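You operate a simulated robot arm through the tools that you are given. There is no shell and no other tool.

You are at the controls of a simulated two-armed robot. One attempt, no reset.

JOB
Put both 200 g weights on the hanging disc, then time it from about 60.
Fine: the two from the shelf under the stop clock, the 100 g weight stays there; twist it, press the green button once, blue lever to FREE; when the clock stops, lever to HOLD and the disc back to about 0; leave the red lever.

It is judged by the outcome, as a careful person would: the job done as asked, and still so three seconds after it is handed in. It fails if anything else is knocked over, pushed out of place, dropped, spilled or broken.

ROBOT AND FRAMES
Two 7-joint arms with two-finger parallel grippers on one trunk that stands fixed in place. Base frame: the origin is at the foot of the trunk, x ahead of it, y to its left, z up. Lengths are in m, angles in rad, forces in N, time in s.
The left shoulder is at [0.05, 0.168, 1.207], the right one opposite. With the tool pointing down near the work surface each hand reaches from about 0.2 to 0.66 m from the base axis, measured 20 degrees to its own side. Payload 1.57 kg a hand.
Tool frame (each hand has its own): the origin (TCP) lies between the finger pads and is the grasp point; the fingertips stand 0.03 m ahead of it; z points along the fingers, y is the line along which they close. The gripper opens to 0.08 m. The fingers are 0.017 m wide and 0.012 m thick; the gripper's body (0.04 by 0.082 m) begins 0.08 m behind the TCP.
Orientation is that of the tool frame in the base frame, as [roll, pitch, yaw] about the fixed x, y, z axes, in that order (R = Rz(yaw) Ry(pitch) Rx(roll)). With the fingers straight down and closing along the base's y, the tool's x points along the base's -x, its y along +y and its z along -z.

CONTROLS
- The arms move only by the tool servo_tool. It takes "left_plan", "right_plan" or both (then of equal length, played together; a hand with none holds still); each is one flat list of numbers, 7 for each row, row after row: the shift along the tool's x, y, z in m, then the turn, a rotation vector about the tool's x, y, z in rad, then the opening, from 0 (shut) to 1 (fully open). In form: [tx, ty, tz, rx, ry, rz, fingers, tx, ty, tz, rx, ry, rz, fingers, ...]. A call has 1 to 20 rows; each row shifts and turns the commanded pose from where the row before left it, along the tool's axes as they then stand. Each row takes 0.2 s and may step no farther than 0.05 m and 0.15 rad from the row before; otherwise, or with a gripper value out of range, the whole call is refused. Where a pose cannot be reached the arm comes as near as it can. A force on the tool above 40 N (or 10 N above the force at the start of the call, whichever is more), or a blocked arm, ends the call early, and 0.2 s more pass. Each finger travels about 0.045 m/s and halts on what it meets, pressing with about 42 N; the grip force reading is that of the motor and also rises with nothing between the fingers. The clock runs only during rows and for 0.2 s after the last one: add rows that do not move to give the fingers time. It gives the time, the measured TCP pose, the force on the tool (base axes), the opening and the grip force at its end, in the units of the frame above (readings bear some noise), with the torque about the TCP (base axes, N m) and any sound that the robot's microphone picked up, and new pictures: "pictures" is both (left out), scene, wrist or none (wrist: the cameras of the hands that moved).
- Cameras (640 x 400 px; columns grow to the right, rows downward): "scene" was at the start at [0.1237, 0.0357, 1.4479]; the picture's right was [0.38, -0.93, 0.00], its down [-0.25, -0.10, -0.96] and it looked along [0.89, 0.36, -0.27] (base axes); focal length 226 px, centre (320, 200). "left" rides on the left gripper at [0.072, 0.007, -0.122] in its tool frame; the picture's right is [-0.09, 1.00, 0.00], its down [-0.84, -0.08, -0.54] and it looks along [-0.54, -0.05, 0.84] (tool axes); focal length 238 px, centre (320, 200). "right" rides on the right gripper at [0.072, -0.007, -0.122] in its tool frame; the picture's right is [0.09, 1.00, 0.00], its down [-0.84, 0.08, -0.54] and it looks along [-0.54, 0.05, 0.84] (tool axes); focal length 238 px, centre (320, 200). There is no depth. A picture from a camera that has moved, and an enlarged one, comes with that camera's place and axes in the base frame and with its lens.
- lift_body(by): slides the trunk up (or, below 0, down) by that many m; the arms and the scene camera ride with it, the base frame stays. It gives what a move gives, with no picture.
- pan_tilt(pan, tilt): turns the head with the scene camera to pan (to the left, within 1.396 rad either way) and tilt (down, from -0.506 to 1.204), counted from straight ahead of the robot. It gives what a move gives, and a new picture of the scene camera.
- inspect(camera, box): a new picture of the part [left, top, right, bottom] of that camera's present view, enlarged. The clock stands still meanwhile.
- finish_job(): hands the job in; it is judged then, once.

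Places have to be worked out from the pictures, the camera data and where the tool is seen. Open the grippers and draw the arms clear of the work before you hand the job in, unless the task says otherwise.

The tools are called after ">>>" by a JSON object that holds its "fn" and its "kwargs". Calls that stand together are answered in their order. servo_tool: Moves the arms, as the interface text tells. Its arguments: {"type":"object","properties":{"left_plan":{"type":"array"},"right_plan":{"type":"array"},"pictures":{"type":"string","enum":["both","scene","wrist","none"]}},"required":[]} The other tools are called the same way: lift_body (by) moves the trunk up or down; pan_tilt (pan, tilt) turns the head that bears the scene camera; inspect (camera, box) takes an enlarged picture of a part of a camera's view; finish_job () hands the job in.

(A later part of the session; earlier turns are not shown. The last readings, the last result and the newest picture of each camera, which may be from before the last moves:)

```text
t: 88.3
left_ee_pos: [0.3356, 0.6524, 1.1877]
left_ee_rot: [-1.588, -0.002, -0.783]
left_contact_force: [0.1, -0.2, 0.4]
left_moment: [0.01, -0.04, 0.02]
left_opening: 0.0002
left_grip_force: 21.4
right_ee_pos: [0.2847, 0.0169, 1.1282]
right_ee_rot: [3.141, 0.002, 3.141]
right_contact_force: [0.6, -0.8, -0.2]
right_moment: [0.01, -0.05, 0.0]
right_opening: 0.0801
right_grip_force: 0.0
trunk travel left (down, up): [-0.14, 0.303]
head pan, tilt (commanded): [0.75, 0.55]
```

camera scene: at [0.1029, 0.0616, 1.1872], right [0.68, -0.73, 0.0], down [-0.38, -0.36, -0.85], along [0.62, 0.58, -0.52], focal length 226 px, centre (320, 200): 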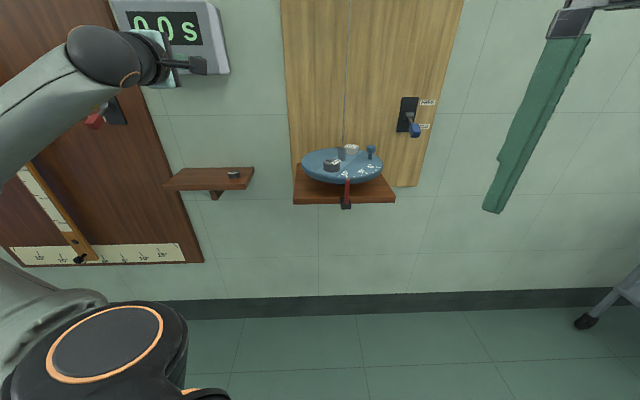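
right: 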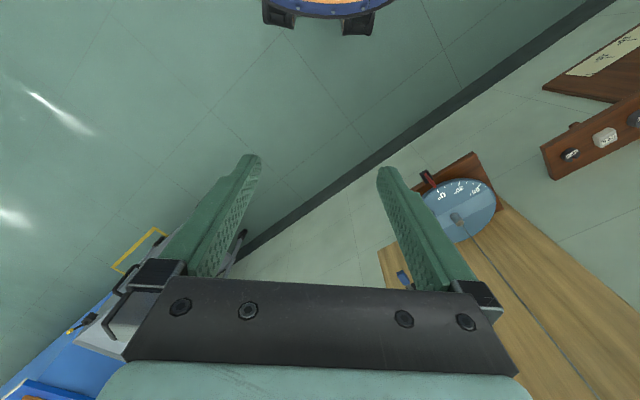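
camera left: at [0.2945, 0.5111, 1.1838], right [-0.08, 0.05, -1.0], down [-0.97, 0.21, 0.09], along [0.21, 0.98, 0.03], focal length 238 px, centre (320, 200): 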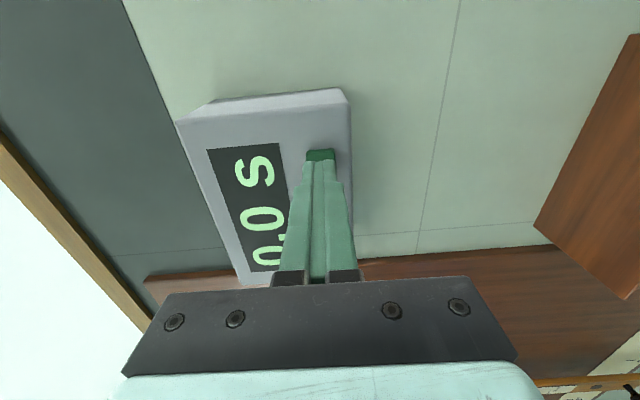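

>>> {"fn": "servo_tool", "kwargs": {"left_plan": [0, 0, 0.003, 0, 0, 0, 0, 0, 0, 0.003, 0, 0, 0, 0], "pictures": "wrist"}}

>>> {"fn": "inspect", "kwargs": {"camera": "left", "box": [200, 80, 390, 240]}}

```text
t: 88.9
left_ee_pos: [0.3407, 0.6572, 1.1888]
left_ee_rot: [-1.589, -0.002, -0.786]
left_contact_force: [-0.5, 0.0, 0.0]
left_moment: [-0.01, -0.01, 0.0]
left_opening: 0.0
left_grip_force: 21.4
right_ee_pos: [0.2852, 0.0162, 1.1288]
right_ee_rot: [3.139, 0.0, -3.141]
right_contact_force: [-0.3, -0.4, -0.5]
right_moment: [0.01, -0.01, 0.03]
right_opening: 0.0799
right_grip_force: 0.0
trunk travel left (down, up): [-0.14, 0.303]
head pan, tilt (commanded): [0.75, 0.55]
camera left: at [0.3047, 0.5203, 1.1835], right [-0.08, 0.05, -1.0], down [-0.97, 0.21, 0.09], along [0.21, 0.98, 0.03], focal length 238 px, centre (320, 200)
```

left: 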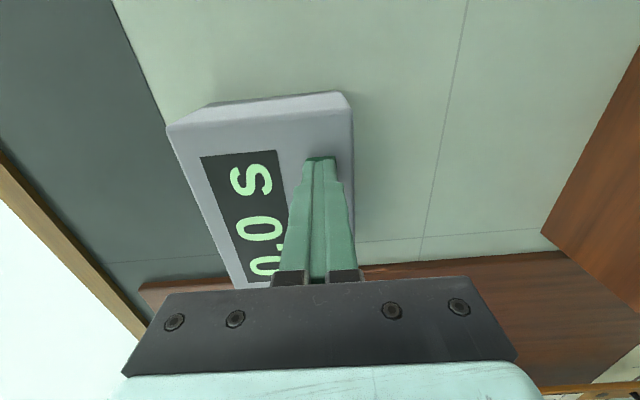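

```text
2.50 times, centred on (295, 160) of left
camera zoom: at [0.3047, 0.5203, 1.1835], right [-0.08, 0.05, -1.0], down [-0.97, 0.21, 0.09], along [0.21, 0.98, 0.03], focal length 596 px, centre (382, 300)
```

zoom: 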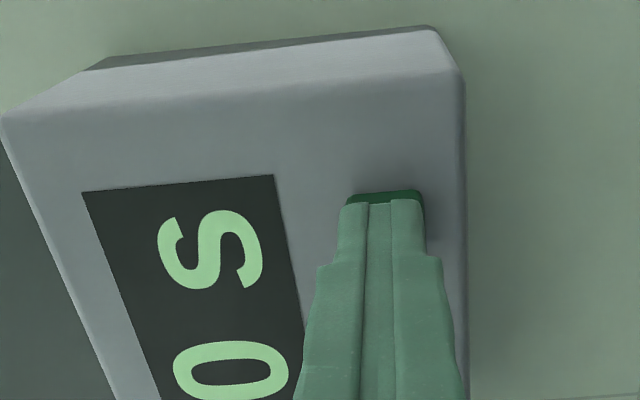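

Still no contact; I keep advancing with a 3 mm shift left for centring.

>>> {"fn": "servo_tool", "kwargs": {"left_plan": [-0.003, 0, 0.003, 0, 0, 0, 0, 0, 0, 0.003, 0, 0, 0, 0], "pictures": "none"}}

```text
t: 89.5
left_ee_pos: [0.3425, 0.664, 1.1891]
left_ee_rot: [-1.592, 0.0, -0.782]
left_contact_force: [0.1, 0.2, -0.6]
left_moment: [-0.02, 0.0, -0.03]
left_opening: 0.0
left_grip_force: 21.1
right_ee_pos: [0.2846, 0.0158, 1.128]
right_ee_rot: [3.14, 0.0, 3.14]
right_contact_force: [-0.7, -0.8, -0.1]
right_moment: [-0.01, -0.01, 0.01]
right_opening: 0.08
right_grip_force: 0.0
trunk travel left (down, up): [-0.14, 0.303]
head pan, tilt (commanded): [0.75, 0.55]
```

>>> {"fn": "servo_tool", "kwargs": {"left_plan": [0, 0, 0.003, 0, 0, 0, 0, 0, 0, 0.003, 0, 0, 0, 0], "pictures": "wrist"}}

>>> {"fn": "inspect", "kwargs": {"camera": "left", "box": [200, 80, 390, 240]}}

>>> {"fn": "inspect", "kwargs": {"camera": "scene", "box": [130, 0, 250, 100]}}

```text
t: 90.1
left_ee_pos: [0.3466, 0.6661, 1.1883]
left_ee_rot: [-1.59, -0.002, -0.783]
left_contact_force: [-1.2, -0.5, 0.0]
left_moment: [0.0, 0.02, 0.01]
left_opening: 0.0
left_grip_force: 21.6
right_ee_pos: [0.2839, 0.0174, 1.1274]
right_ee_rot: [3.14, 0.001, 3.14]
right_contact_force: [-0.5, -0.1, -0.1]
right_moment: [0.0, 0.0, 0.01]
right_opening: 0.0799
right_grip_force: 0.0
trunk travel left (down, up): [-0.14, 0.303]
head pan, tilt (commanded): [0.75, 0.55]
camera left: at [0.3104, 0.5308, 1.1834], right [-0.08, 0.05, -1.0], down [-0.97, 0.21, 0.09], along [0.21, 0.98, 0.03], focal length 238 px, centre (320, 200)
```

left: 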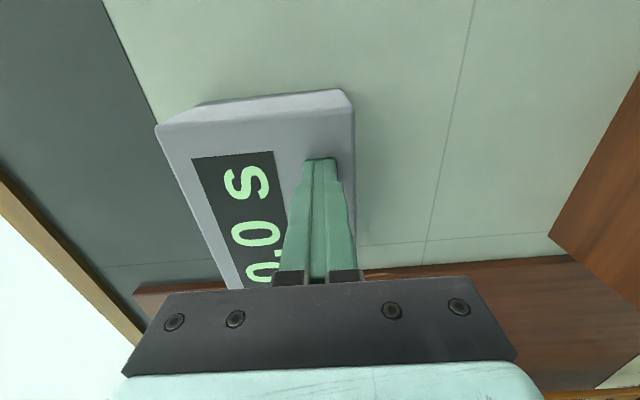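

```text
2.50 times, centred on (295, 160) of left
camera zoom: at [0.3104, 0.5308, 1.1834], right [-0.08, 0.05, -1.0], down [-0.97, 0.21, 0.09], along [0.21, 0.98, 0.03], focal length 596 px, centre (382, 300)
```

zoom: 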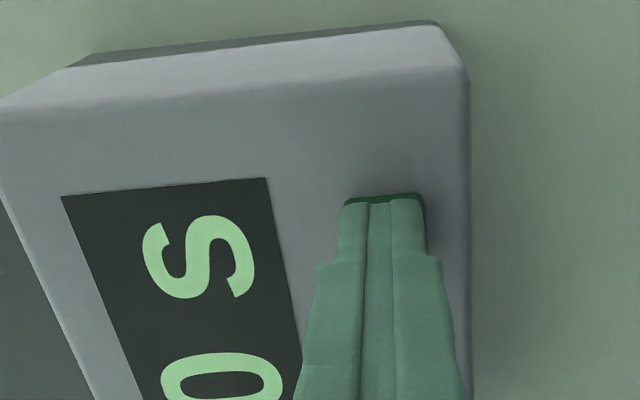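

```text
4.00 times, centred on (190, 50) of scene
camera zoom: at [0.1029, 0.0615, 1.1872], right [0.68, -0.73, 0.0], down [-0.38, -0.36, -0.85], along [0.62, 0.58, -0.52], focal length 903 px, centre (840, 800)
```

zoom: 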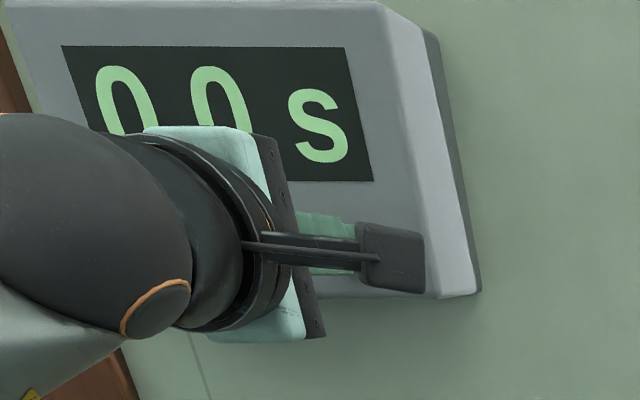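

Maybe just touching now (−1.3 N along the push). I continue with small pushes.

>>> {"fn": "servo_tool", "kwargs": {"left_plan": [0, 0, 0.003, 0, 0, 0, 0], "pictures": "none"}}

```text
t: 90.5
left_ee_pos: [0.3485, 0.6683, 1.1884]
left_ee_rot: [-1.59, -0.002, -0.784]
left_contact_force: [-1.0, -1.0, 0.3]
left_moment: [0.01, 0.01, 0.01]
left_opening: 0.0
left_grip_force: 21.2
right_ee_pos: [0.2849, 0.0171, 1.1294]
right_ee_rot: [3.139, 0.002, 3.141]
right_contact_force: [-0.3, -0.5, -0.9]
right_moment: [0.0, -0.02, -0.06]
right_opening: 0.0802
right_grip_force: 0.1
trunk travel left (down, up): [-0.14, 0.303]
head pan, tilt (commanded): [0.75, 0.55]
heard: click
```

Heard the click: the button is pressed. I withdraw and go straight across to the lever side, turning the heading on the way.

>>> {"fn": "servo_tool", "kwargs": {"left_plan": [0, 0, -0.04, 0, 0, 0, 0, 0, 0, -0.04, 0, 0, 0, 0, 0.0436, 0.0112, -0.0087, -0.025, 0.0655, 0.0014, 0, 0.0441, 0.0113, -0.0055, -0.025, 0.0654, 0.003, 0, 0.0444, 0.0112, -0.0023, -0.025, 0.0653, 0.0046, 0, 0.0445, 0.0109, 0.0009, -0.025, 0.0652, 0.0063, 0, 0.0444, 0.0106, 0.004, -0.025, 0.065, 0.0079, 0, 0.0442, 0.0101, 0.0071, -0.025, 0.0648, 0.0095, 0, 0.0437, 0.0094, 0.0102, -0.025, 0.0645, 0.0111, 0, 0.0431, 0.0086, 0.0132, -0.025, 0.0642, 0.0127, 0, 0.0422, 0.0076, 0.0162, 0, 0, 0, 0, 0.0422, 0.0076, 0.0162, 0, 0, 0, 0], "pictures": "both"}}

```text
t: 93.1
left_ee_pos: [0.5369, 0.2389, 1.0787]
left_ee_rot: [-1.79, -0.008, -1.311]
left_contact_force: [0.9, -0.2, 0.4]
left_moment: [0.01, 0.0, 0.03]
left_opening: 0.0001
left_grip_force: 20.9
right_ee_pos: [0.2843, 0.0174, 1.1279]
right_ee_rot: [3.14, 0.0, 3.14]
right_contact_force: [-0.4, 0.4, -0.4]
right_moment: [0.01, 0.0, -0.05]
right_opening: 0.08
right_grip_force: 0.0
trunk travel left (down, up): [-0.14, 0.303]
head pan, tilt (commanded): [0.75, 0.55]
camera scene: at [0.103, 0.0616, 1.1871], right [0.68, -0.73, 0.0], down [-0.38, -0.36, -0.85], along [0.62, 0.58, -0.52], focal length 226 px, centre (320, 200)
camera left: at [0.4385, 0.1386, 1.0986], right [-0.23, 0.02, -0.97], down [-0.71, 0.68, 0.19], along [0.66, 0.74, -0.14], focal length 238 px, centre (320, 200)
```

scene: 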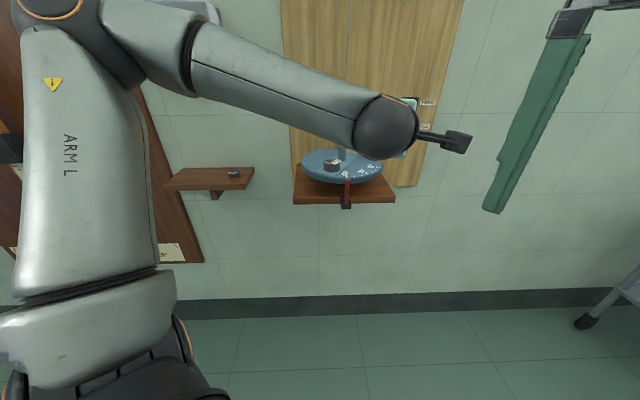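
left: 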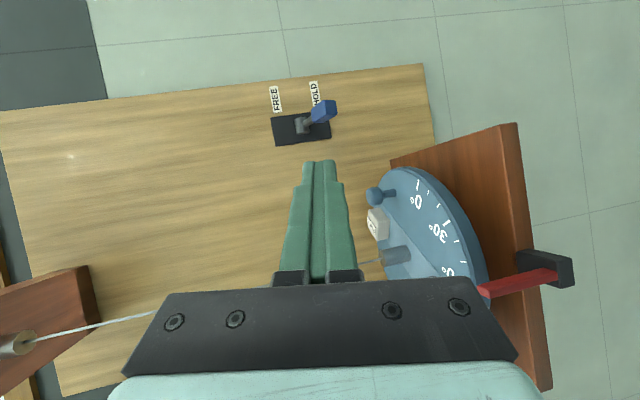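

Exactly on the way-point. I go down to the pre-pose and slide the fingers under the handle.

>>> {"fn": "servo_tool", "kwargs": {"left_plan": [-0.0012, 0.0178, 0.0365, 0, 0, 0, 0, -0.0012, 0.0178, 0.0365, 0, 0, 0, 0, -0.0012, 0.0178, 0.0365, 0, 0, 0, 0, -0.0012, 0.0178, 0.0365, 0, 0, 0, 0, 0, -0.0053, 0.0241, 0, 0, 0, 0, 0, -0.0053, 0.0241, 0, 0, 0, 0, 0, -0.0053, 0.0241, 0, 0, 0, 0], "pictures": "both"}}

>>> {"fn": "inspect", "kwargs": {"camera": "left", "box": [180, 80, 400, 240]}}

>>> {"fn": "inspect", "kwargs": {"camera": "scene", "box": [100, 0, 260, 100]}}

>>> {"fn": "inspect", "kwargs": {"camera": "scene", "box": [300, 80, 450, 220]}}

```text
t: 94.7
left_ee_pos: [0.7301, 0.2973, 0.9791]
left_ee_rot: [-1.79, -0.007, -1.309]
left_contact_force: [0.0, 0.1, 1.1]
left_moment: [-0.01, 0.04, -0.02]
left_opening: 0.0
left_grip_force: 21.3
right_ee_pos: [0.2832, 0.0169, 1.1285]
right_ee_rot: [3.14, 0.001, -3.14]
right_contact_force: [0.0, -0.5, 1.2]
right_moment: [0.0, 0.01, -0.01]
right_opening: 0.0801
right_grip_force: 0.0
trunk travel left (down, up): [-0.14, 0.303]
head pan, tilt (commanded): [0.75, 0.55]
camera scene: at [0.103, 0.0617, 1.1872], right [0.68, -0.73, 0.0], down [-0.38, -0.36, -0.85], along [0.62, 0.58, -0.52], focal length 226 px, centre (320, 200)
camera left: at [0.6336, 0.1974, 0.9999], right [-0.23, 0.03, -0.97], down [-0.71, 0.68, 0.19], along [0.66, 0.74, -0.14], focal length 238 px, centre (320, 200)
```

scene: 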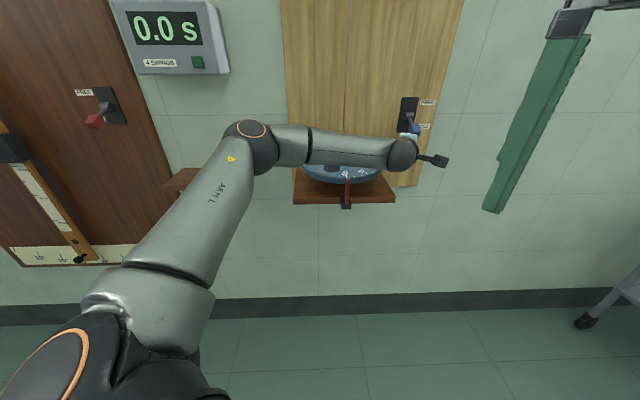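
left: 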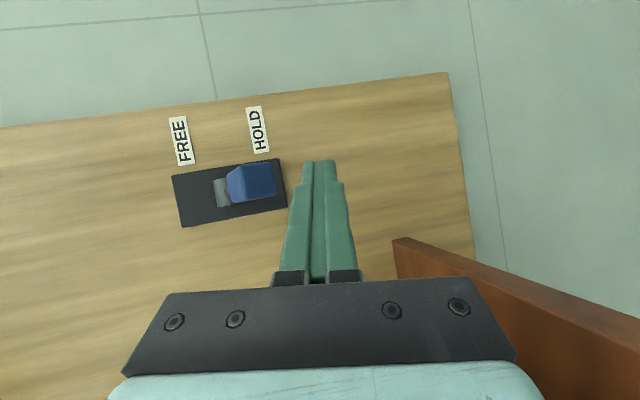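

```text
2.50 times, centred on (290, 160) of left
camera zoom: at [0.6336, 0.1974, 0.9999], right [-0.23, 0.03, -0.97], down [-0.71, 0.68, 0.19], along [0.66, 0.74, -0.14], focal length 596 px, centre (395, 300)
```

zoom: 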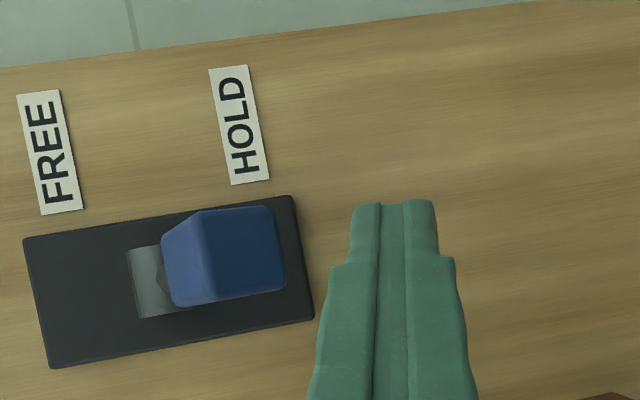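

```text
4.00 times, centred on (180, 50) of scene
camera zoom: at [0.103, 0.0617, 1.1872], right [0.68, -0.73, 0.0], down [-0.38, -0.36, -0.85], along [0.62, 0.58, -0.52], focal length 903 px, centre (880, 800)
```

zoom: 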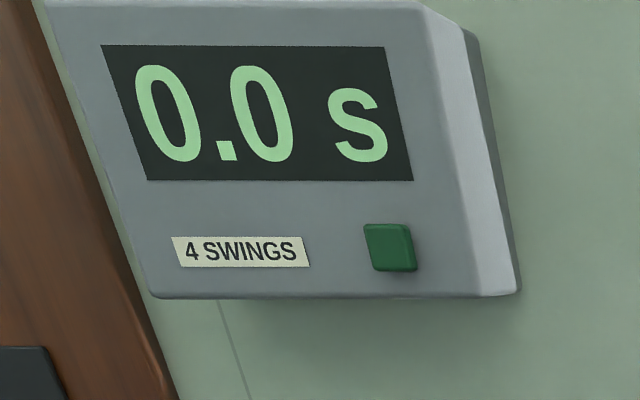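

```text
2.86 times, centred on (375, 150) of scene
camera zoom: at [0.103, 0.0617, 1.1872], right [0.68, -0.73, 0.0], down [-0.38, -0.36, -0.85], along [0.62, 0.58, -0.52], focal length 645 px, centre (163, 343)
```

zoom: 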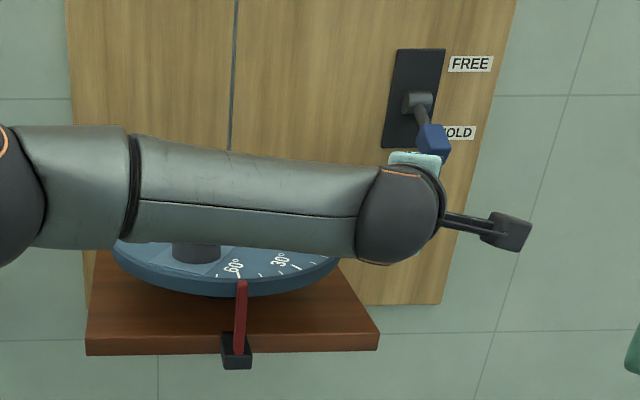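

The clock still shows 0.0 (armed), the disc is at 60 and the fingertips are right under the handle. I lift to swing the lever up to FREE.

>>> {"fn": "servo_tool", "kwargs": {"left_plan": [0, -0.0171, -0.0038, 0, 0, 0, 0, 0, -0.0171, -0.0038, 0, 0, 0, 0, 0, -0.0171, -0.0038, 0, 0, 0, 0, 0, -0.0171, -0.0038, 0, 0, 0, 0], "pictures": "both"}}

```text
t: 95.7
left_ee_pos: [0.733, 0.2979, 1.0483]
left_ee_rot: [-1.787, -0.007, -1.308]
left_contact_force: [-0.6, -0.8, -0.6]
left_moment: [0.01, 0.0, 0.01]
left_opening: 0.0
left_grip_force: 21.5
right_ee_pos: [0.2843, 0.0161, 1.1293]
right_ee_rot: [3.14, 0.002, 3.139]
right_contact_force: [-0.9, -0.5, 0.1]
right_moment: [-0.01, 0.03, 0.04]
right_opening: 0.08
right_grip_force: 0.0
trunk travel left (down, up): [-0.14, 0.303]
head pan, tilt (commanded): [0.75, 0.55]
camera scene: at [0.1029, 0.0615, 1.1872], right [0.68, -0.73, 0.0], down [-0.38, -0.36, -0.85], along [0.62, 0.58, -0.52], focal length 226 px, centre (320, 200)
camera left: at [0.635, 0.1987, 1.0692], right [-0.23, 0.03, -0.97], down [-0.71, 0.68, 0.19], along [0.66, 0.74, -0.14], focal length 238 px, centre (320, 200)
```

scene: 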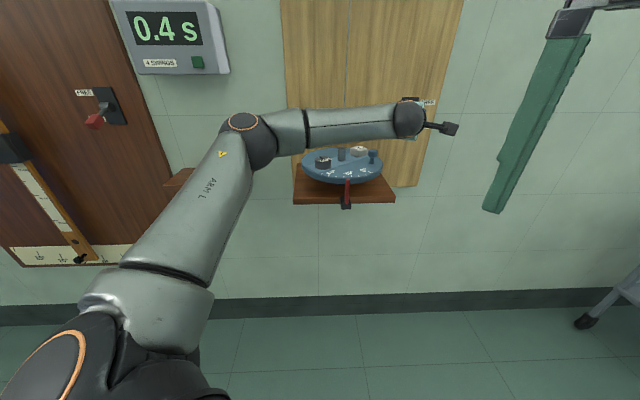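
left: 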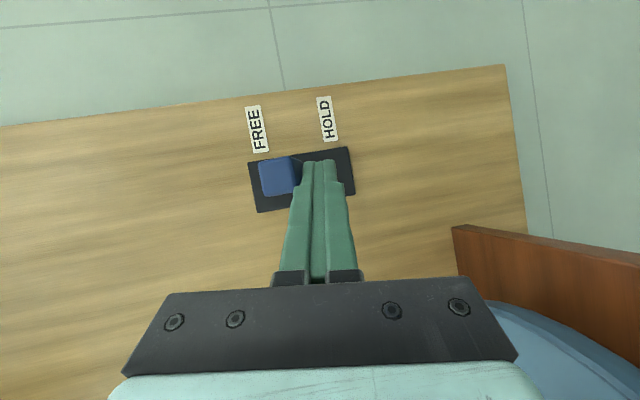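

The clock is running (0.4 s) and the lever is up at FREE. I back the fingers out from under it.

>>> {"fn": "servo_tool", "kwargs": {"left_plan": [0, 0.0065, -0.0293, 0, 0, 0, 0, 0, 0.0065, -0.0293, 0, 0, 0, 0], "pictures": "both"}}

>>> {"fn": "inspect", "kwargs": {"camera": "left", "box": [180, 80, 400, 240]}}

>>> {"fn": "inspect", "kwargs": {"camera": "scene", "box": [280, 80, 450, 220]}}

```text
t: 96.3
left_ee_pos: [0.6753, 0.2815, 1.0499]
left_ee_rot: [-1.786, -0.008, -1.307]
left_contact_force: [-0.1, -0.7, 0.0]
left_moment: [-0.01, -0.01, 0.01]
left_opening: 0.0001
left_grip_force: 21.6
right_ee_pos: [0.2838, 0.0167, 1.1283]
right_ee_rot: [3.141, 0.002, -3.142]
right_contact_force: [0.1, 0.0, 0.7]
right_moment: [-0.01, -0.02, 0.0]
right_opening: 0.0802
right_grip_force: 0.1
trunk travel left (down, up): [-0.14, 0.303]
head pan, tilt (commanded): [0.75, 0.55]
camera scene: at [0.1027, 0.0615, 1.1872], right [0.68, -0.73, 0.0], down [-0.38, -0.36, -0.85], along [0.62, 0.58, -0.52], focal length 226 px, centre (320, 200)
camera left: at [0.5779, 0.1827, 1.0699], right [-0.23, 0.03, -0.97], down [-0.71, 0.68, 0.19], along [0.66, 0.74, -0.14], focal length 238 px, centre (320, 200)
```

scene: 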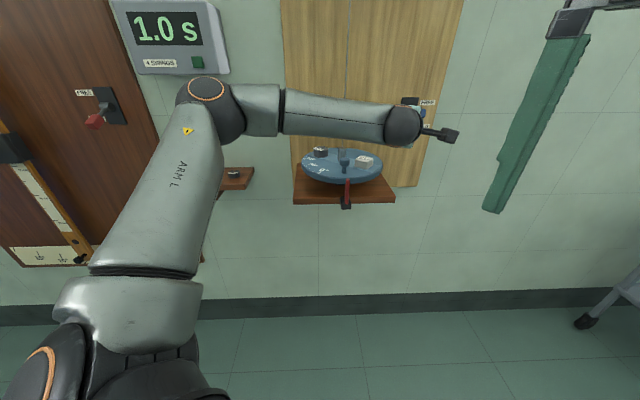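
left: 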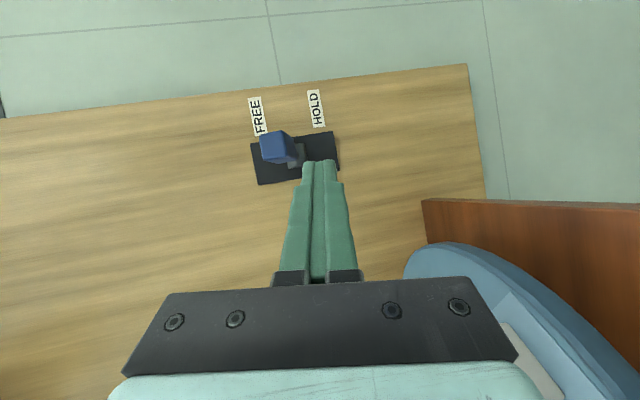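

```text
2.50 times, centred on (290, 160) of left
camera zoom: at [0.5779, 0.1827, 1.0699], right [-0.23, 0.03, -0.97], down [-0.71, 0.68, 0.19], along [0.66, 0.74, -0.14], focal length 596 px, centre (395, 300)
```

zoom: 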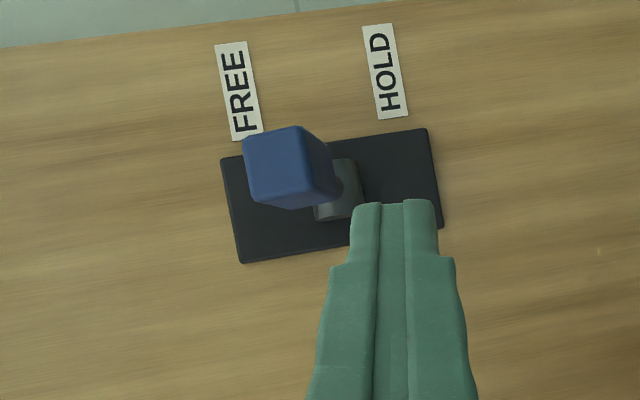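

```text
2.86 times, centred on (365, 150) of scene
camera zoom: at [0.1027, 0.0615, 1.1872], right [0.68, -0.73, 0.0], down [-0.38, -0.36, -0.85], along [0.62, 0.58, -0.52], focal length 645 px, centre (191, 343)
```

zoom: 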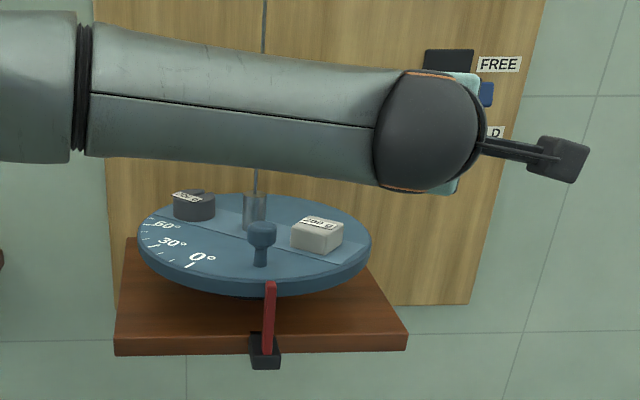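

Lever is at FREE and the disc swings freely (clock 1.0 s). While it swings I raise the trunk 4 cm for the later push-down from above.

>>> {"fn": "lift_body", "kwargs": {"by": 0.04}}

>>> {"fn": "servo_tool", "kwargs": {"left_plan": [0, -0.014, -0.003, 0, 0, 0, 0, 0, -0.014, -0.003, 0, 0, 0, 0], "pictures": "both"}}

>>> {"fn": "inspect", "kwargs": {"camera": "left", "box": [180, 80, 400, 240]}}

>>> {"fn": "inspect", "kwargs": {"camera": "scene", "box": [100, 0, 420, 230]}}

```text
t: 97.1
left_ee_pos: [0.6774, 0.2831, 1.0894]
left_ee_rot: [-1.789, -0.007, -1.308]
left_contact_force: [0.7, -0.1, 0.0]
left_moment: [0.01, -0.03, -0.06]
left_opening: 0.0
left_grip_force: 21.5
right_ee_pos: [0.2851, 0.0169, 1.168]
right_ee_rot: [3.138, 0.001, 3.14]
right_contact_force: [0.1, 0.2, -0.1]
right_moment: [-0.02, 0.01, 0.01]
right_opening: 0.0802
right_grip_force: 0.1
trunk travel left (down, up): [-0.18, 0.263]
head pan, tilt (commanded): [0.75, 0.55]
```

```text
t: 97.7
left_ee_pos: [0.6761, 0.2832, 1.1182]
left_ee_rot: [-1.788, -0.008, -1.307]
left_contact_force: [0.1, 0.5, -0.2]
left_moment: [0.0, 0.01, 0.01]
left_opening: 0.0
left_grip_force: 20.9
right_ee_pos: [0.2836, 0.0175, 1.1684]
right_ee_rot: [3.14, 0.003, -3.141]
right_contact_force: [-0.1, -0.2, -0.3]
right_moment: [0.0, 0.0, -0.02]
right_opening: 0.0798
right_grip_force: 0.0
trunk travel left (down, up): [-0.18, 0.263]
head pan, tilt (commanded): [0.75, 0.55]
camera scene: at [0.1028, 0.0615, 1.2272], right [0.68, -0.73, 0.0], down [-0.38, -0.36, -0.85], along [0.62, 0.58, -0.52], focal length 226 px, centre (320, 200)
camera left: at [0.5784, 0.1834, 1.1383], right [-0.23, 0.03, -0.97], down [-0.71, 0.68, 0.19], along [0.66, 0.74, -0.14], focal length 238 px, centre (320, 200)
```

scene: 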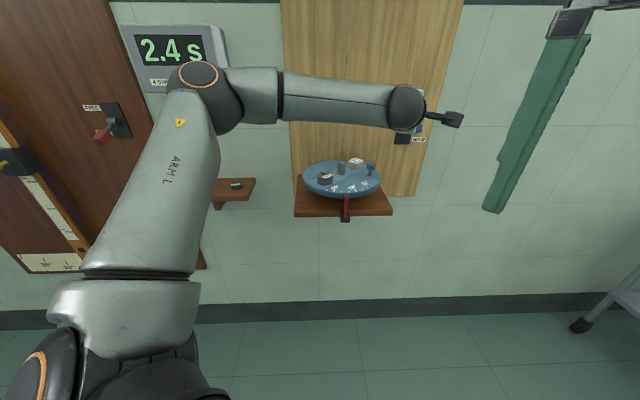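
left: 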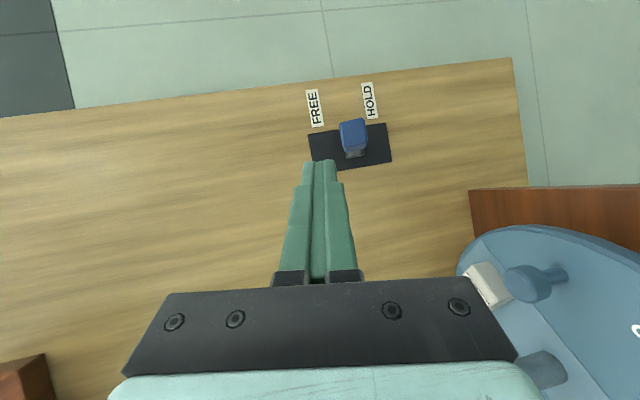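

```text
2.50 times, centred on (290, 160) of left
camera zoom: at [0.5784, 0.1834, 1.1383], right [-0.23, 0.03, -0.97], down [-0.71, 0.68, 0.19], along [0.66, 0.74, -0.14], focal length 596 px, centre (395, 300)
```

zoom: 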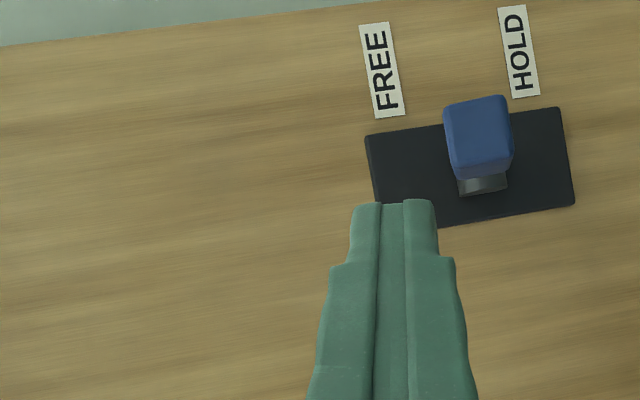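

```text
1.74 times, centred on (260, 115) of scene
camera zoom: at [0.1028, 0.0615, 1.2272], right [0.68, -0.73, 0.0], down [-0.38, -0.36, -0.85], along [0.62, 0.58, -0.52], focal length 393 px, centre (424, 348)
```

zoom: 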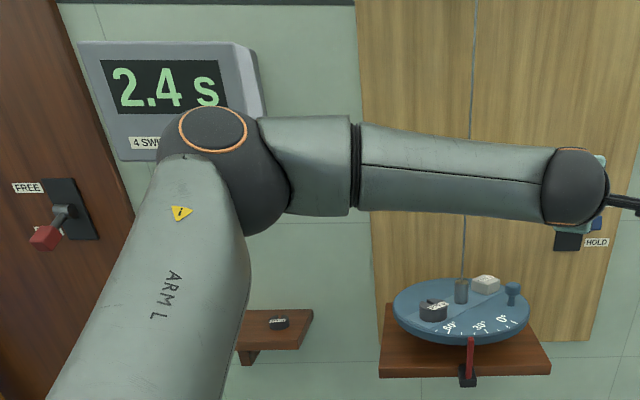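

Clock at 2.4 s, disc swinging with about a 2.5 s period. I hold the fingers ready above-front of the lever and wait.

>>> {"fn": "servo_tool", "kwargs": {"left_plan": [0, 0, 0, 0, 0, 0, 0, 0, 0, 0, 0, 0, 0, 0, 0, 0, 0, 0, 0, 0, 0, 0, 0, 0, 0, 0, 0, 0, 0, 0, 0, 0, 0, 0, 0, 0, 0, 0, 0, 0, 0, 0, 0, 0, 0, 0, 0, 0, 0, 0, 0, 0, 0, 0, 0, 0, 0, 0, 0, 0, 0, 0, 0, 0, 0, 0, 0, 0, 0, 0], "pictures": "scene"}}

>>> {"fn": "inspect", "kwargs": {"camera": "scene", "box": [280, 120, 420, 230]}}

```text
t: 99.9
left_ee_pos: [0.6754, 0.2839, 1.1177]
left_ee_rot: [-1.787, -0.007, -1.307]
left_contact_force: [0.1, -0.1, 1.1]
left_moment: [0.0, -0.01, 0.0]
left_opening: 0.0
left_grip_force: 20.7
right_ee_pos: [0.284, 0.0169, 1.1689]
right_ee_rot: [3.141, 0.004, -3.141]
right_contact_force: [-0.1, -0.7, 0.7]
right_moment: [0.01, -0.01, -0.01]
right_opening: 0.08
right_grip_force: 0.1
trunk travel left (down, up): [-0.18, 0.263]
head pan, tilt (commanded): [0.75, 0.55]
camera scene: at [0.1029, 0.0616, 1.2272], right [0.68, -0.73, 0.0], down [-0.38, -0.36, -0.85], along [0.62, 0.58, -0.52], focal length 226 px, centre (320, 200)
```

scene: 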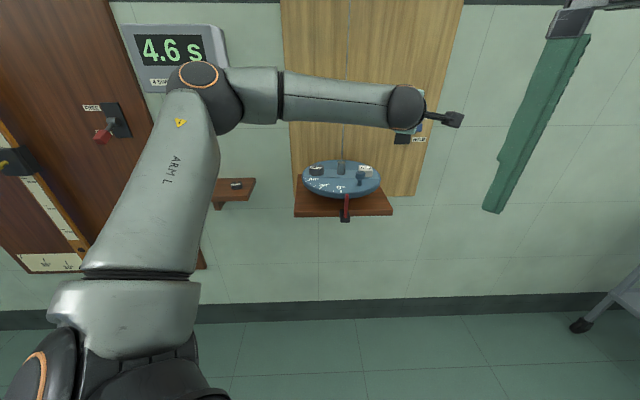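

```text
3.64 times, centred on (350, 175) of scene
camera zoom: at [0.1029, 0.0616, 1.2272], right [0.68, -0.73, 0.0], down [-0.38, -0.36, -0.85], along [0.62, 0.58, -0.52], focal length 821 px, centre (211, 291)
```

zoom: 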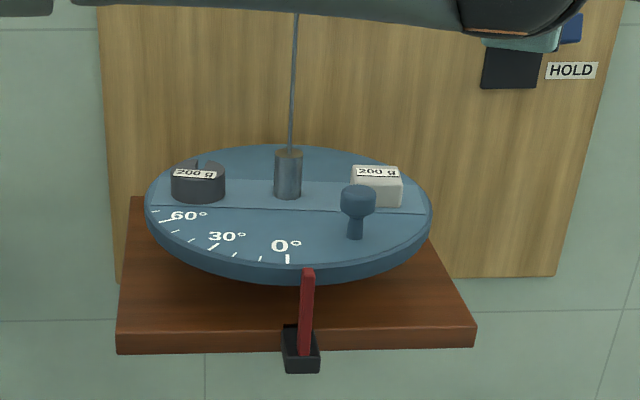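

Clock 4.6 s, disc passing near 0, weights steady. I keep waiting.

>>> {"fn": "servo_tool", "kwargs": {"left_plan": [0, 0, 0, 0, 0, 0, 0, 0, 0, 0, 0, 0, 0, 0, 0, 0, 0, 0, 0, 0, 0, 0, 0, 0, 0, 0, 0, 0, 0, 0, 0, 0, 0, 0, 0, 0, 0, 0, 0, 0, 0, 0, 0, 0, 0, 0, 0, 0, 0, 0, 0, 0, 0, 0, 0, 0, 0, 0, 0, 0, 0, 0, 0, 0, 0, 0, 0, 0, 0, 0, 0, 0, 0, 0, 0, 0, 0, 0, 0, 0, 0, 0, 0, 0, 0, 0, 0, 0, 0, 0, 0, 0, 0, 0, 0, 0, 0, 0, 0, 0, 0, 0, 0, 0, 0, 0, 0, 0, 0, 0, 0, 0, 0, 0, 0, 0, 0, 0, 0, 0, 0, 0, 0, 0, 0, 0, 0, 0, 0, 0, 0, 0, 0, 0, 0, 0, 0, 0, 0, 0], "pictures": "scene"}}

>>> {"fn": "inspect", "kwargs": {"camera": "scene", "box": [280, 120, 420, 230]}}

```text
t: 104.1
left_ee_pos: [0.6756, 0.2839, 1.1185]
left_ee_rot: [-1.787, -0.006, -1.309]
left_contact_force: [0.4, -0.6, 0.1]
left_moment: [0.01, -0.04, 0.03]
left_opening: 0.0
left_grip_force: 21.1
right_ee_pos: [0.2844, 0.0174, 1.1679]
right_ee_rot: [3.138, 0.003, 3.141]
right_contact_force: [0.1, -0.8, -0.5]
right_moment: [-0.01, -0.02, 0.01]
right_opening: 0.08
right_grip_force: 0.1
trunk travel left (down, up): [-0.18, 0.263]
head pan, tilt (commanded): [0.75, 0.55]
camera scene: at [0.1029, 0.0616, 1.2272], right [0.68, -0.73, 0.0], down [-0.38, -0.36, -0.85], along [0.62, 0.58, -0.52], focal length 226 px, centre (320, 200)
```

scene: 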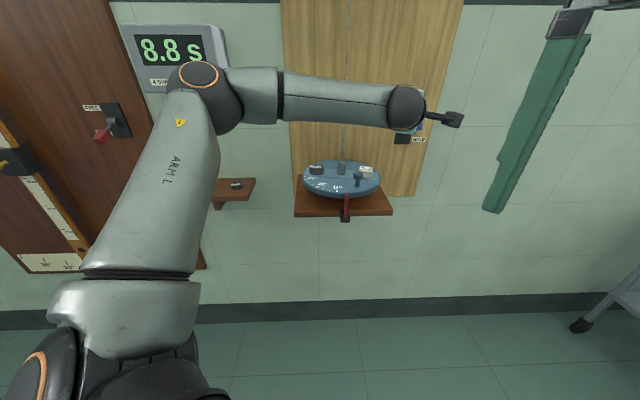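

```text
3.64 times, centred on (350, 175) of scene
camera zoom: at [0.1029, 0.0616, 1.2272], right [0.68, -0.73, 0.0], down [-0.38, -0.36, -0.85], along [0.62, 0.58, -0.52], focal length 821 px, centre (211, 291)
```

zoom: 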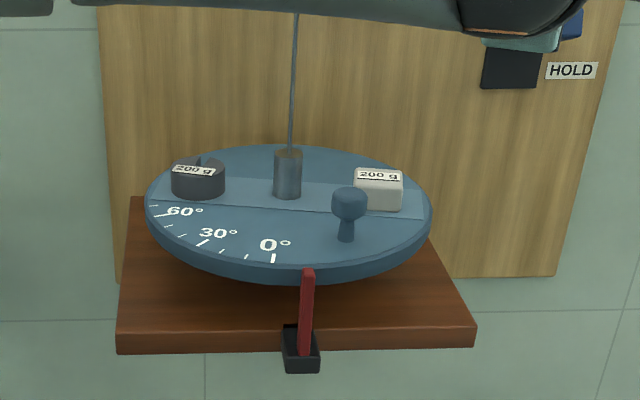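

Clock 8.8 s. I bring the fingertips forward so they hover just above the raised handle, not touching, ready for HOLD.

>>> {"fn": "servo_tool", "kwargs": {"left_plan": [0, -0.007, 0.0317, 0, 0, 0, 0, 0, -0.007, 0.0317, 0, 0, 0, 0], "pictures": "both"}}

>>> {"fn": "inspect", "kwargs": {"camera": "left", "box": [180, 80, 460, 240]}}

```text
t: 104.7
left_ee_pos: [0.7342, 0.3022, 1.1161]
left_ee_rot: [-1.789, -0.008, -1.308]
left_contact_force: [-0.2, -0.6, 0.2]
left_moment: [0.03, 0.02, 0.02]
left_opening: 0.0001
left_grip_force: 21.0
left hand out of reach, approached as far as the arm can: row 2
right_ee_pos: [0.285, 0.0172, 1.1682]
right_ee_rot: [3.139, 0.001, 3.14]
right_contact_force: [0.2, -0.3, 0.4]
right_moment: [0.02, -0.04, 0.0]
right_opening: 0.08
right_grip_force: 0.0
trunk travel left (down, up): [-0.18, 0.263]
head pan, tilt (commanded): [0.75, 0.55]
camera scene: at [0.1032, 0.062, 1.2271], right [0.68, -0.73, 0.0], down [-0.38, -0.36, -0.85], along [0.62, 0.58, -0.52], focal length 226 px, centre (320, 200)
camera left: at [0.6376, 0.2024, 1.1358], right [-0.23, 0.03, -0.97], down [-0.71, 0.68, 0.19], along [0.66, 0.74, -0.14], focal length 238 px, centre (320, 200)
```

scene: 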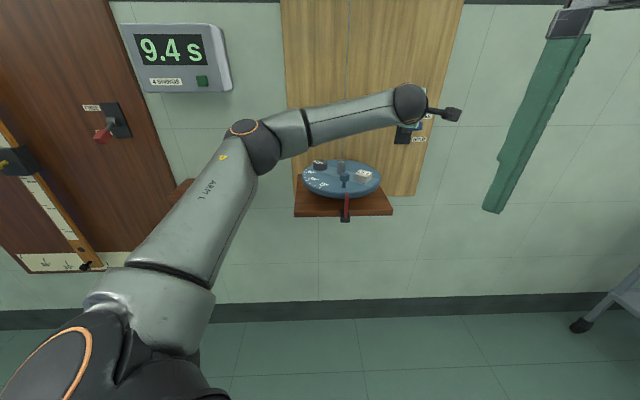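
left: 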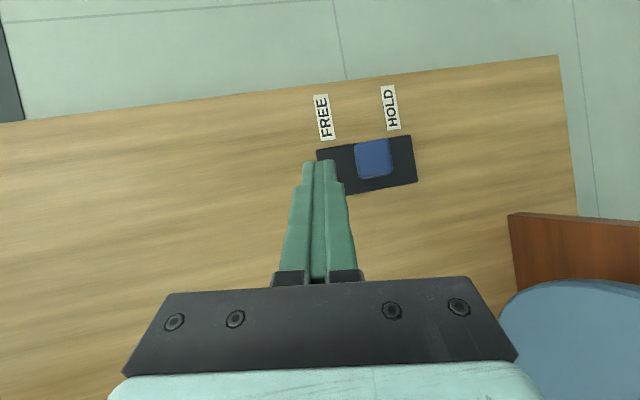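

```text
2.29 times, centred on (320, 160) of left
camera zoom: at [0.6376, 0.2024, 1.1358], right [-0.23, 0.03, -0.97], down [-0.71, 0.68, 0.19], along [0.66, 0.74, -0.14], focal length 545 px, centre (320, 291)
```

zoom: 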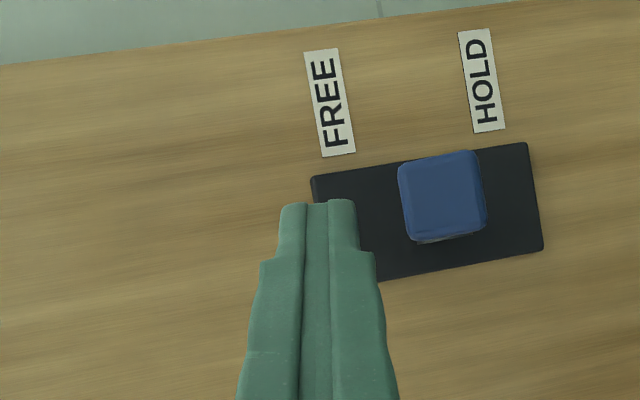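

Hovering above the handle. I wait for the clock to stop.

>>> {"fn": "servo_tool", "kwargs": {"left_plan": [0, 0, 0, 0, 0, 0, 0, 0, 0, 0, 0, 0, 0, 0, 0, 0, 0, 0, 0, 0, 0, 0, 0, 0, 0, 0, 0, 0, 0, 0, 0, 0, 0, 0, 0, 0, 0, 0, 0, 0, 0, 0], "pictures": "scene"}}

```text
t: 106.1
left_ee_pos: [0.7353, 0.3018, 1.1176]
left_ee_rot: [-1.785, -0.007, -1.308]
left_contact_force: [0.0, -0.7, -0.6]
left_moment: [0.01, -0.02, -0.03]
left_opening: 0.0
left_grip_force: 21.5
right_ee_pos: [0.2833, 0.0172, 1.1685]
right_ee_rot: [3.141, 0.003, 3.141]
right_contact_force: [0.4, -0.9, -0.5]
right_moment: [-0.02, -0.01, 0.0]
right_opening: 0.0799
right_grip_force: 0.0
trunk travel left (down, up): [-0.18, 0.263]
head pan, tilt (commanded): [0.75, 0.55]
camera scene: at [0.1029, 0.0616, 1.2272], right [0.68, -0.73, 0.0], down [-0.38, -0.36, -0.85], along [0.62, 0.58, -0.52], focal length 226 px, centre (320, 200)
```

scene: 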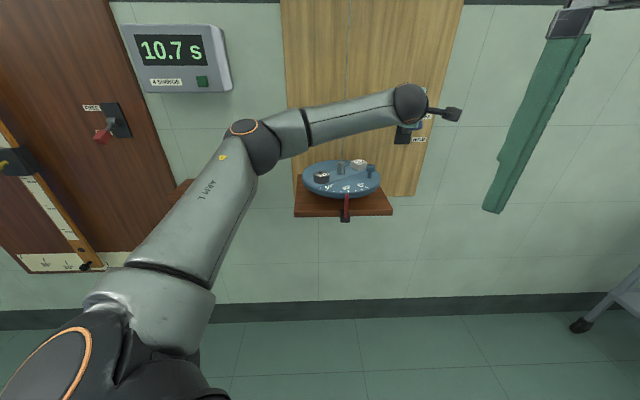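

It reads 10.7 s where a running clock would read 10.8 — I verify with one more instant that it has stopped.

>>> {"fn": "servo_tool", "kwargs": {"left_plan": [0, 0, 0, 0, 0, 0, 0], "pictures": "scene"}}

>>> {"fn": "inspect", "kwargs": {"camera": "scene", "box": [100, 10, 420, 230]}}

```text
t: 106.5
left_ee_pos: [0.7349, 0.301, 1.1162]
left_ee_rot: [-1.788, -0.006, -1.309]
left_contact_force: [0.8, 0.6, -0.9]
left_moment: [-0.01, -0.01, -0.01]
left_opening: 0.0
left_grip_force: 21.6
right_ee_pos: [0.2848, 0.0177, 1.1673]
right_ee_rot: [3.14, 0.0, 3.141]
right_contact_force: [-0.2, 0.4, 0.1]
right_moment: [0.02, 0.02, 0.02]
right_opening: 0.0797
right_grip_force: 0.1
trunk travel left (down, up): [-0.18, 0.263]
head pan, tilt (commanded): [0.75, 0.55]
camera scene: at [0.1029, 0.0616, 1.2272], right [0.68, -0.73, 0.0], down [-0.38, -0.36, -0.85], along [0.62, 0.58, -0.52], focal length 226 px, centre (320, 200)
```

scene: 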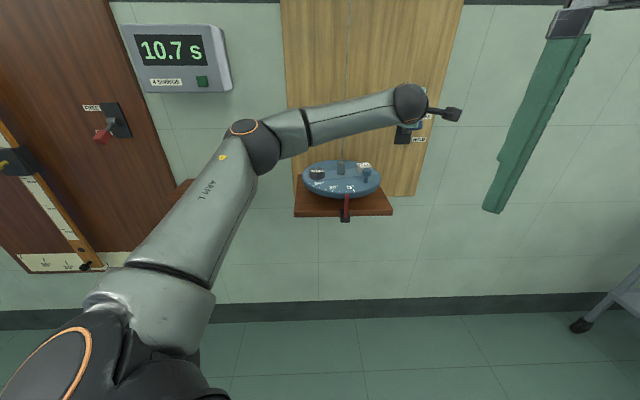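

```text
1.82 times, centred on (260, 120) of scene
camera zoom: at [0.1029, 0.0616, 1.2272], right [0.68, -0.73, 0.0], down [-0.38, -0.36, -0.85], along [0.62, 0.58, -0.52], focal length 411 px, centre (429, 346)
```

zoom: 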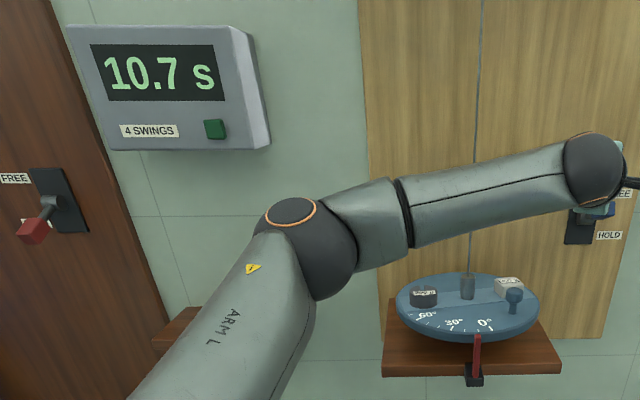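

Clock stopped at 10.7 s. I push the lever down to HOLD now.

>>> {"fn": "servo_tool", "kwargs": {"left_plan": [0, 0.039, 0.0087, 0, 0, 0, 0, 0, 0.0263, 0.0058, 0, 0, 0, 0, 0, 0, 0, 0, 0, 0, 0], "pictures": "both"}}

>>> {"fn": "inspect", "kwargs": {"camera": "left", "box": [180, 80, 460, 240]}}

>>> {"fn": "inspect", "kwargs": {"camera": "scene", "box": [280, 90, 440, 230]}}

```text
t: 107.3
left_ee_pos: [0.7363, 0.3, 1.0551]
left_ee_rot: [-1.784, -0.006, -1.309]
left_contact_force: [0.1, -0.4, 4.4]
left_moment: [0.07, -0.11, -0.04]
left_opening: 0.0
left_grip_force: 21.6
right_ee_pos: [0.2833, 0.0157, 1.1675]
right_ee_rot: [3.14, 0.001, 3.141]
right_contact_force: [0.3, 0.8, -0.2]
right_moment: [-0.02, -0.01, -0.01]
right_opening: 0.0799
right_grip_force: 0.0
trunk travel left (down, up): [-0.18, 0.263]
head pan, tilt (commanded): [0.75, 0.55]
camera scene: at [0.1023, 0.0613, 1.2274], right [0.68, -0.73, 0.0], down [-0.38, -0.36, -0.85], along [0.62, 0.58, -0.52], focal length 226 px, centre (320, 200)
camera left: at [0.6393, 0.1999, 1.0732], right [-0.23, 0.03, -0.97], down [-0.71, 0.68, 0.18], along [0.66, 0.74, -0.13], focal length 238 px, centre (320, 200)
```

scene: 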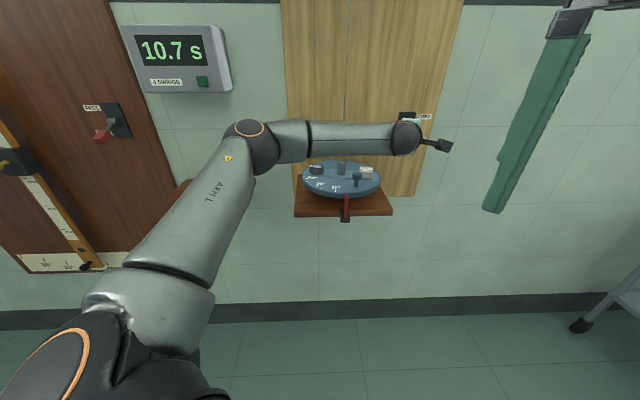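
left: 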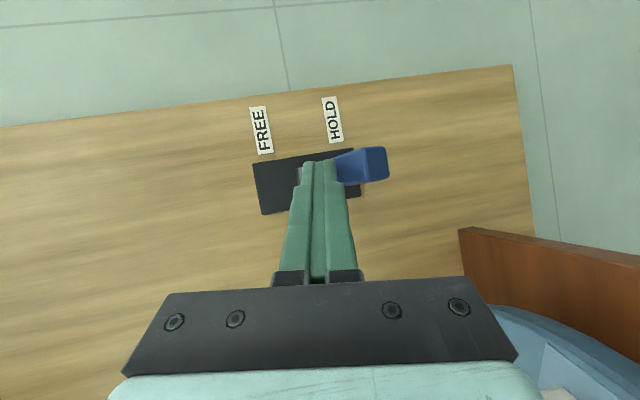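

```text
2.29 times, centred on (320, 160) of left
camera zoom: at [0.6393, 0.1999, 1.0732], right [-0.23, 0.03, -0.97], down [-0.71, 0.68, 0.18], along [0.66, 0.74, -0.13], focal length 545 px, centre (320, 291)
```

zoom: 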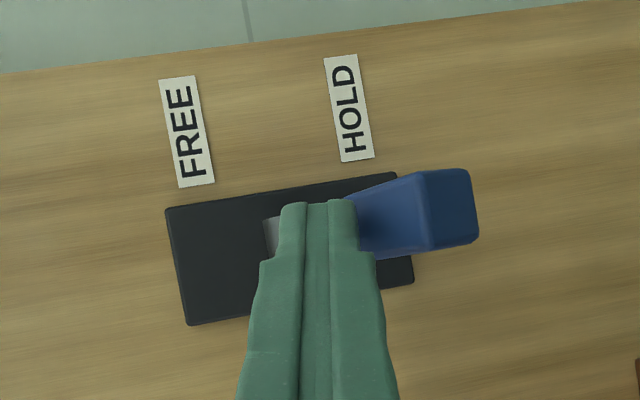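

```text
2.86 times, centred on (360, 160) of scene
camera zoom: at [0.1023, 0.0613, 1.2274], right [0.68, -0.73, 0.0], down [-0.38, -0.36, -0.85], along [0.62, 0.58, -0.52], focal length 645 px, centre (206, 314)
```

zoom: 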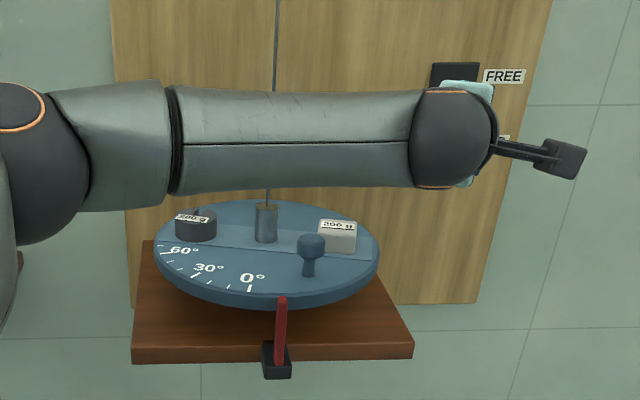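

The lever is down at HOLD and the disc stopped near −15°. I lift off and back out, then check that it holds.

>>> {"fn": "servo_tool", "kwargs": {"left_plan": [0, -0.0195, -0.0043, 0, 0, 0, 0, 0, 0.0087, -0.039, 0, 0, 0, 0, 0, 0.0087, -0.039, 0, 0, 0, 0], "pictures": "both"}}

>>> {"fn": "inspect", "kwargs": {"camera": "left", "box": [180, 60, 460, 240]}}

>>> {"fn": "inspect", "kwargs": {"camera": "scene", "box": [280, 90, 440, 230]}}

```text
t: 108.1
left_ee_pos: [0.6581, 0.2819, 1.0709]
left_ee_rot: [-1.788, -0.008, -1.308]
left_contact_force: [-1.0, -0.6, 0.1]
left_moment: [0.01, -0.02, 0.0]
left_opening: 0.0001
left_grip_force: 21.3
right_ee_pos: [0.2829, 0.0168, 1.1688]
right_ee_rot: [3.14, 0.001, -3.14]
right_contact_force: [0.6, 0.2, 0.9]
right_moment: [0.04, -0.01, 0.03]
right_opening: 0.0801
right_grip_force: 0.0
trunk travel left (down, up): [-0.18, 0.263]
head pan, tilt (commanded): [0.75, 0.55]
camera scene: at [0.1026, 0.0615, 1.2272], right [0.68, -0.73, 0.0], down [-0.38, -0.36, -0.85], along [0.62, 0.58, -0.52], focal length 226 px, centre (320, 200)
camera left: at [0.5605, 0.1822, 1.0905], right [-0.23, 0.03, -0.97], down [-0.71, 0.68, 0.19], along [0.66, 0.74, -0.14], focal length 238 px, centre (320, 200)
```

scene: 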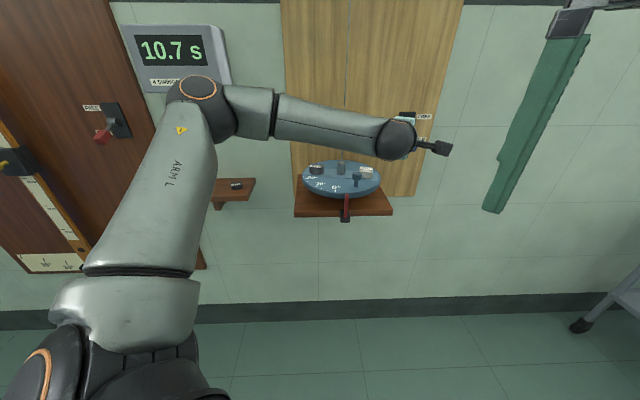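
left: 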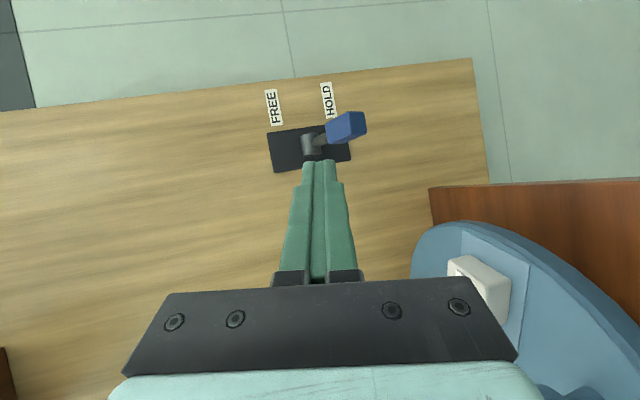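

```text
2.22 times, centred on (320, 150) of left
camera zoom: at [0.5605, 0.1822, 1.0905], right [-0.23, 0.03, -0.97], down [-0.71, 0.68, 0.19], along [0.66, 0.74, -0.14], focal length 530 px, centre (320, 311)
```

zoom: 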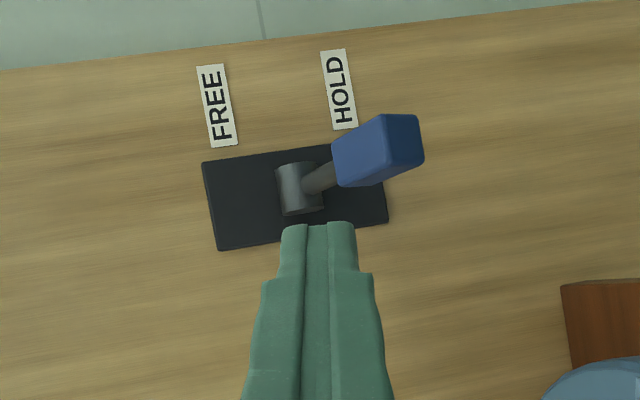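

```text
2.86 times, centred on (360, 160) of scene
camera zoom: at [0.1026, 0.0615, 1.2272], right [0.68, -0.73, 0.0], down [-0.38, -0.36, -0.85], along [0.62, 0.58, -0.52], focal length 645 px, centre (206, 314)
```

zoom: 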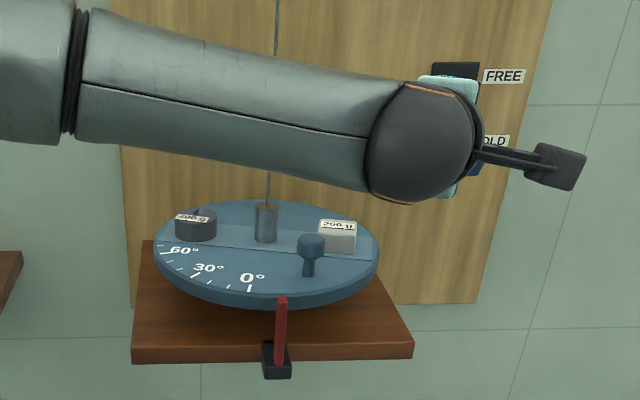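

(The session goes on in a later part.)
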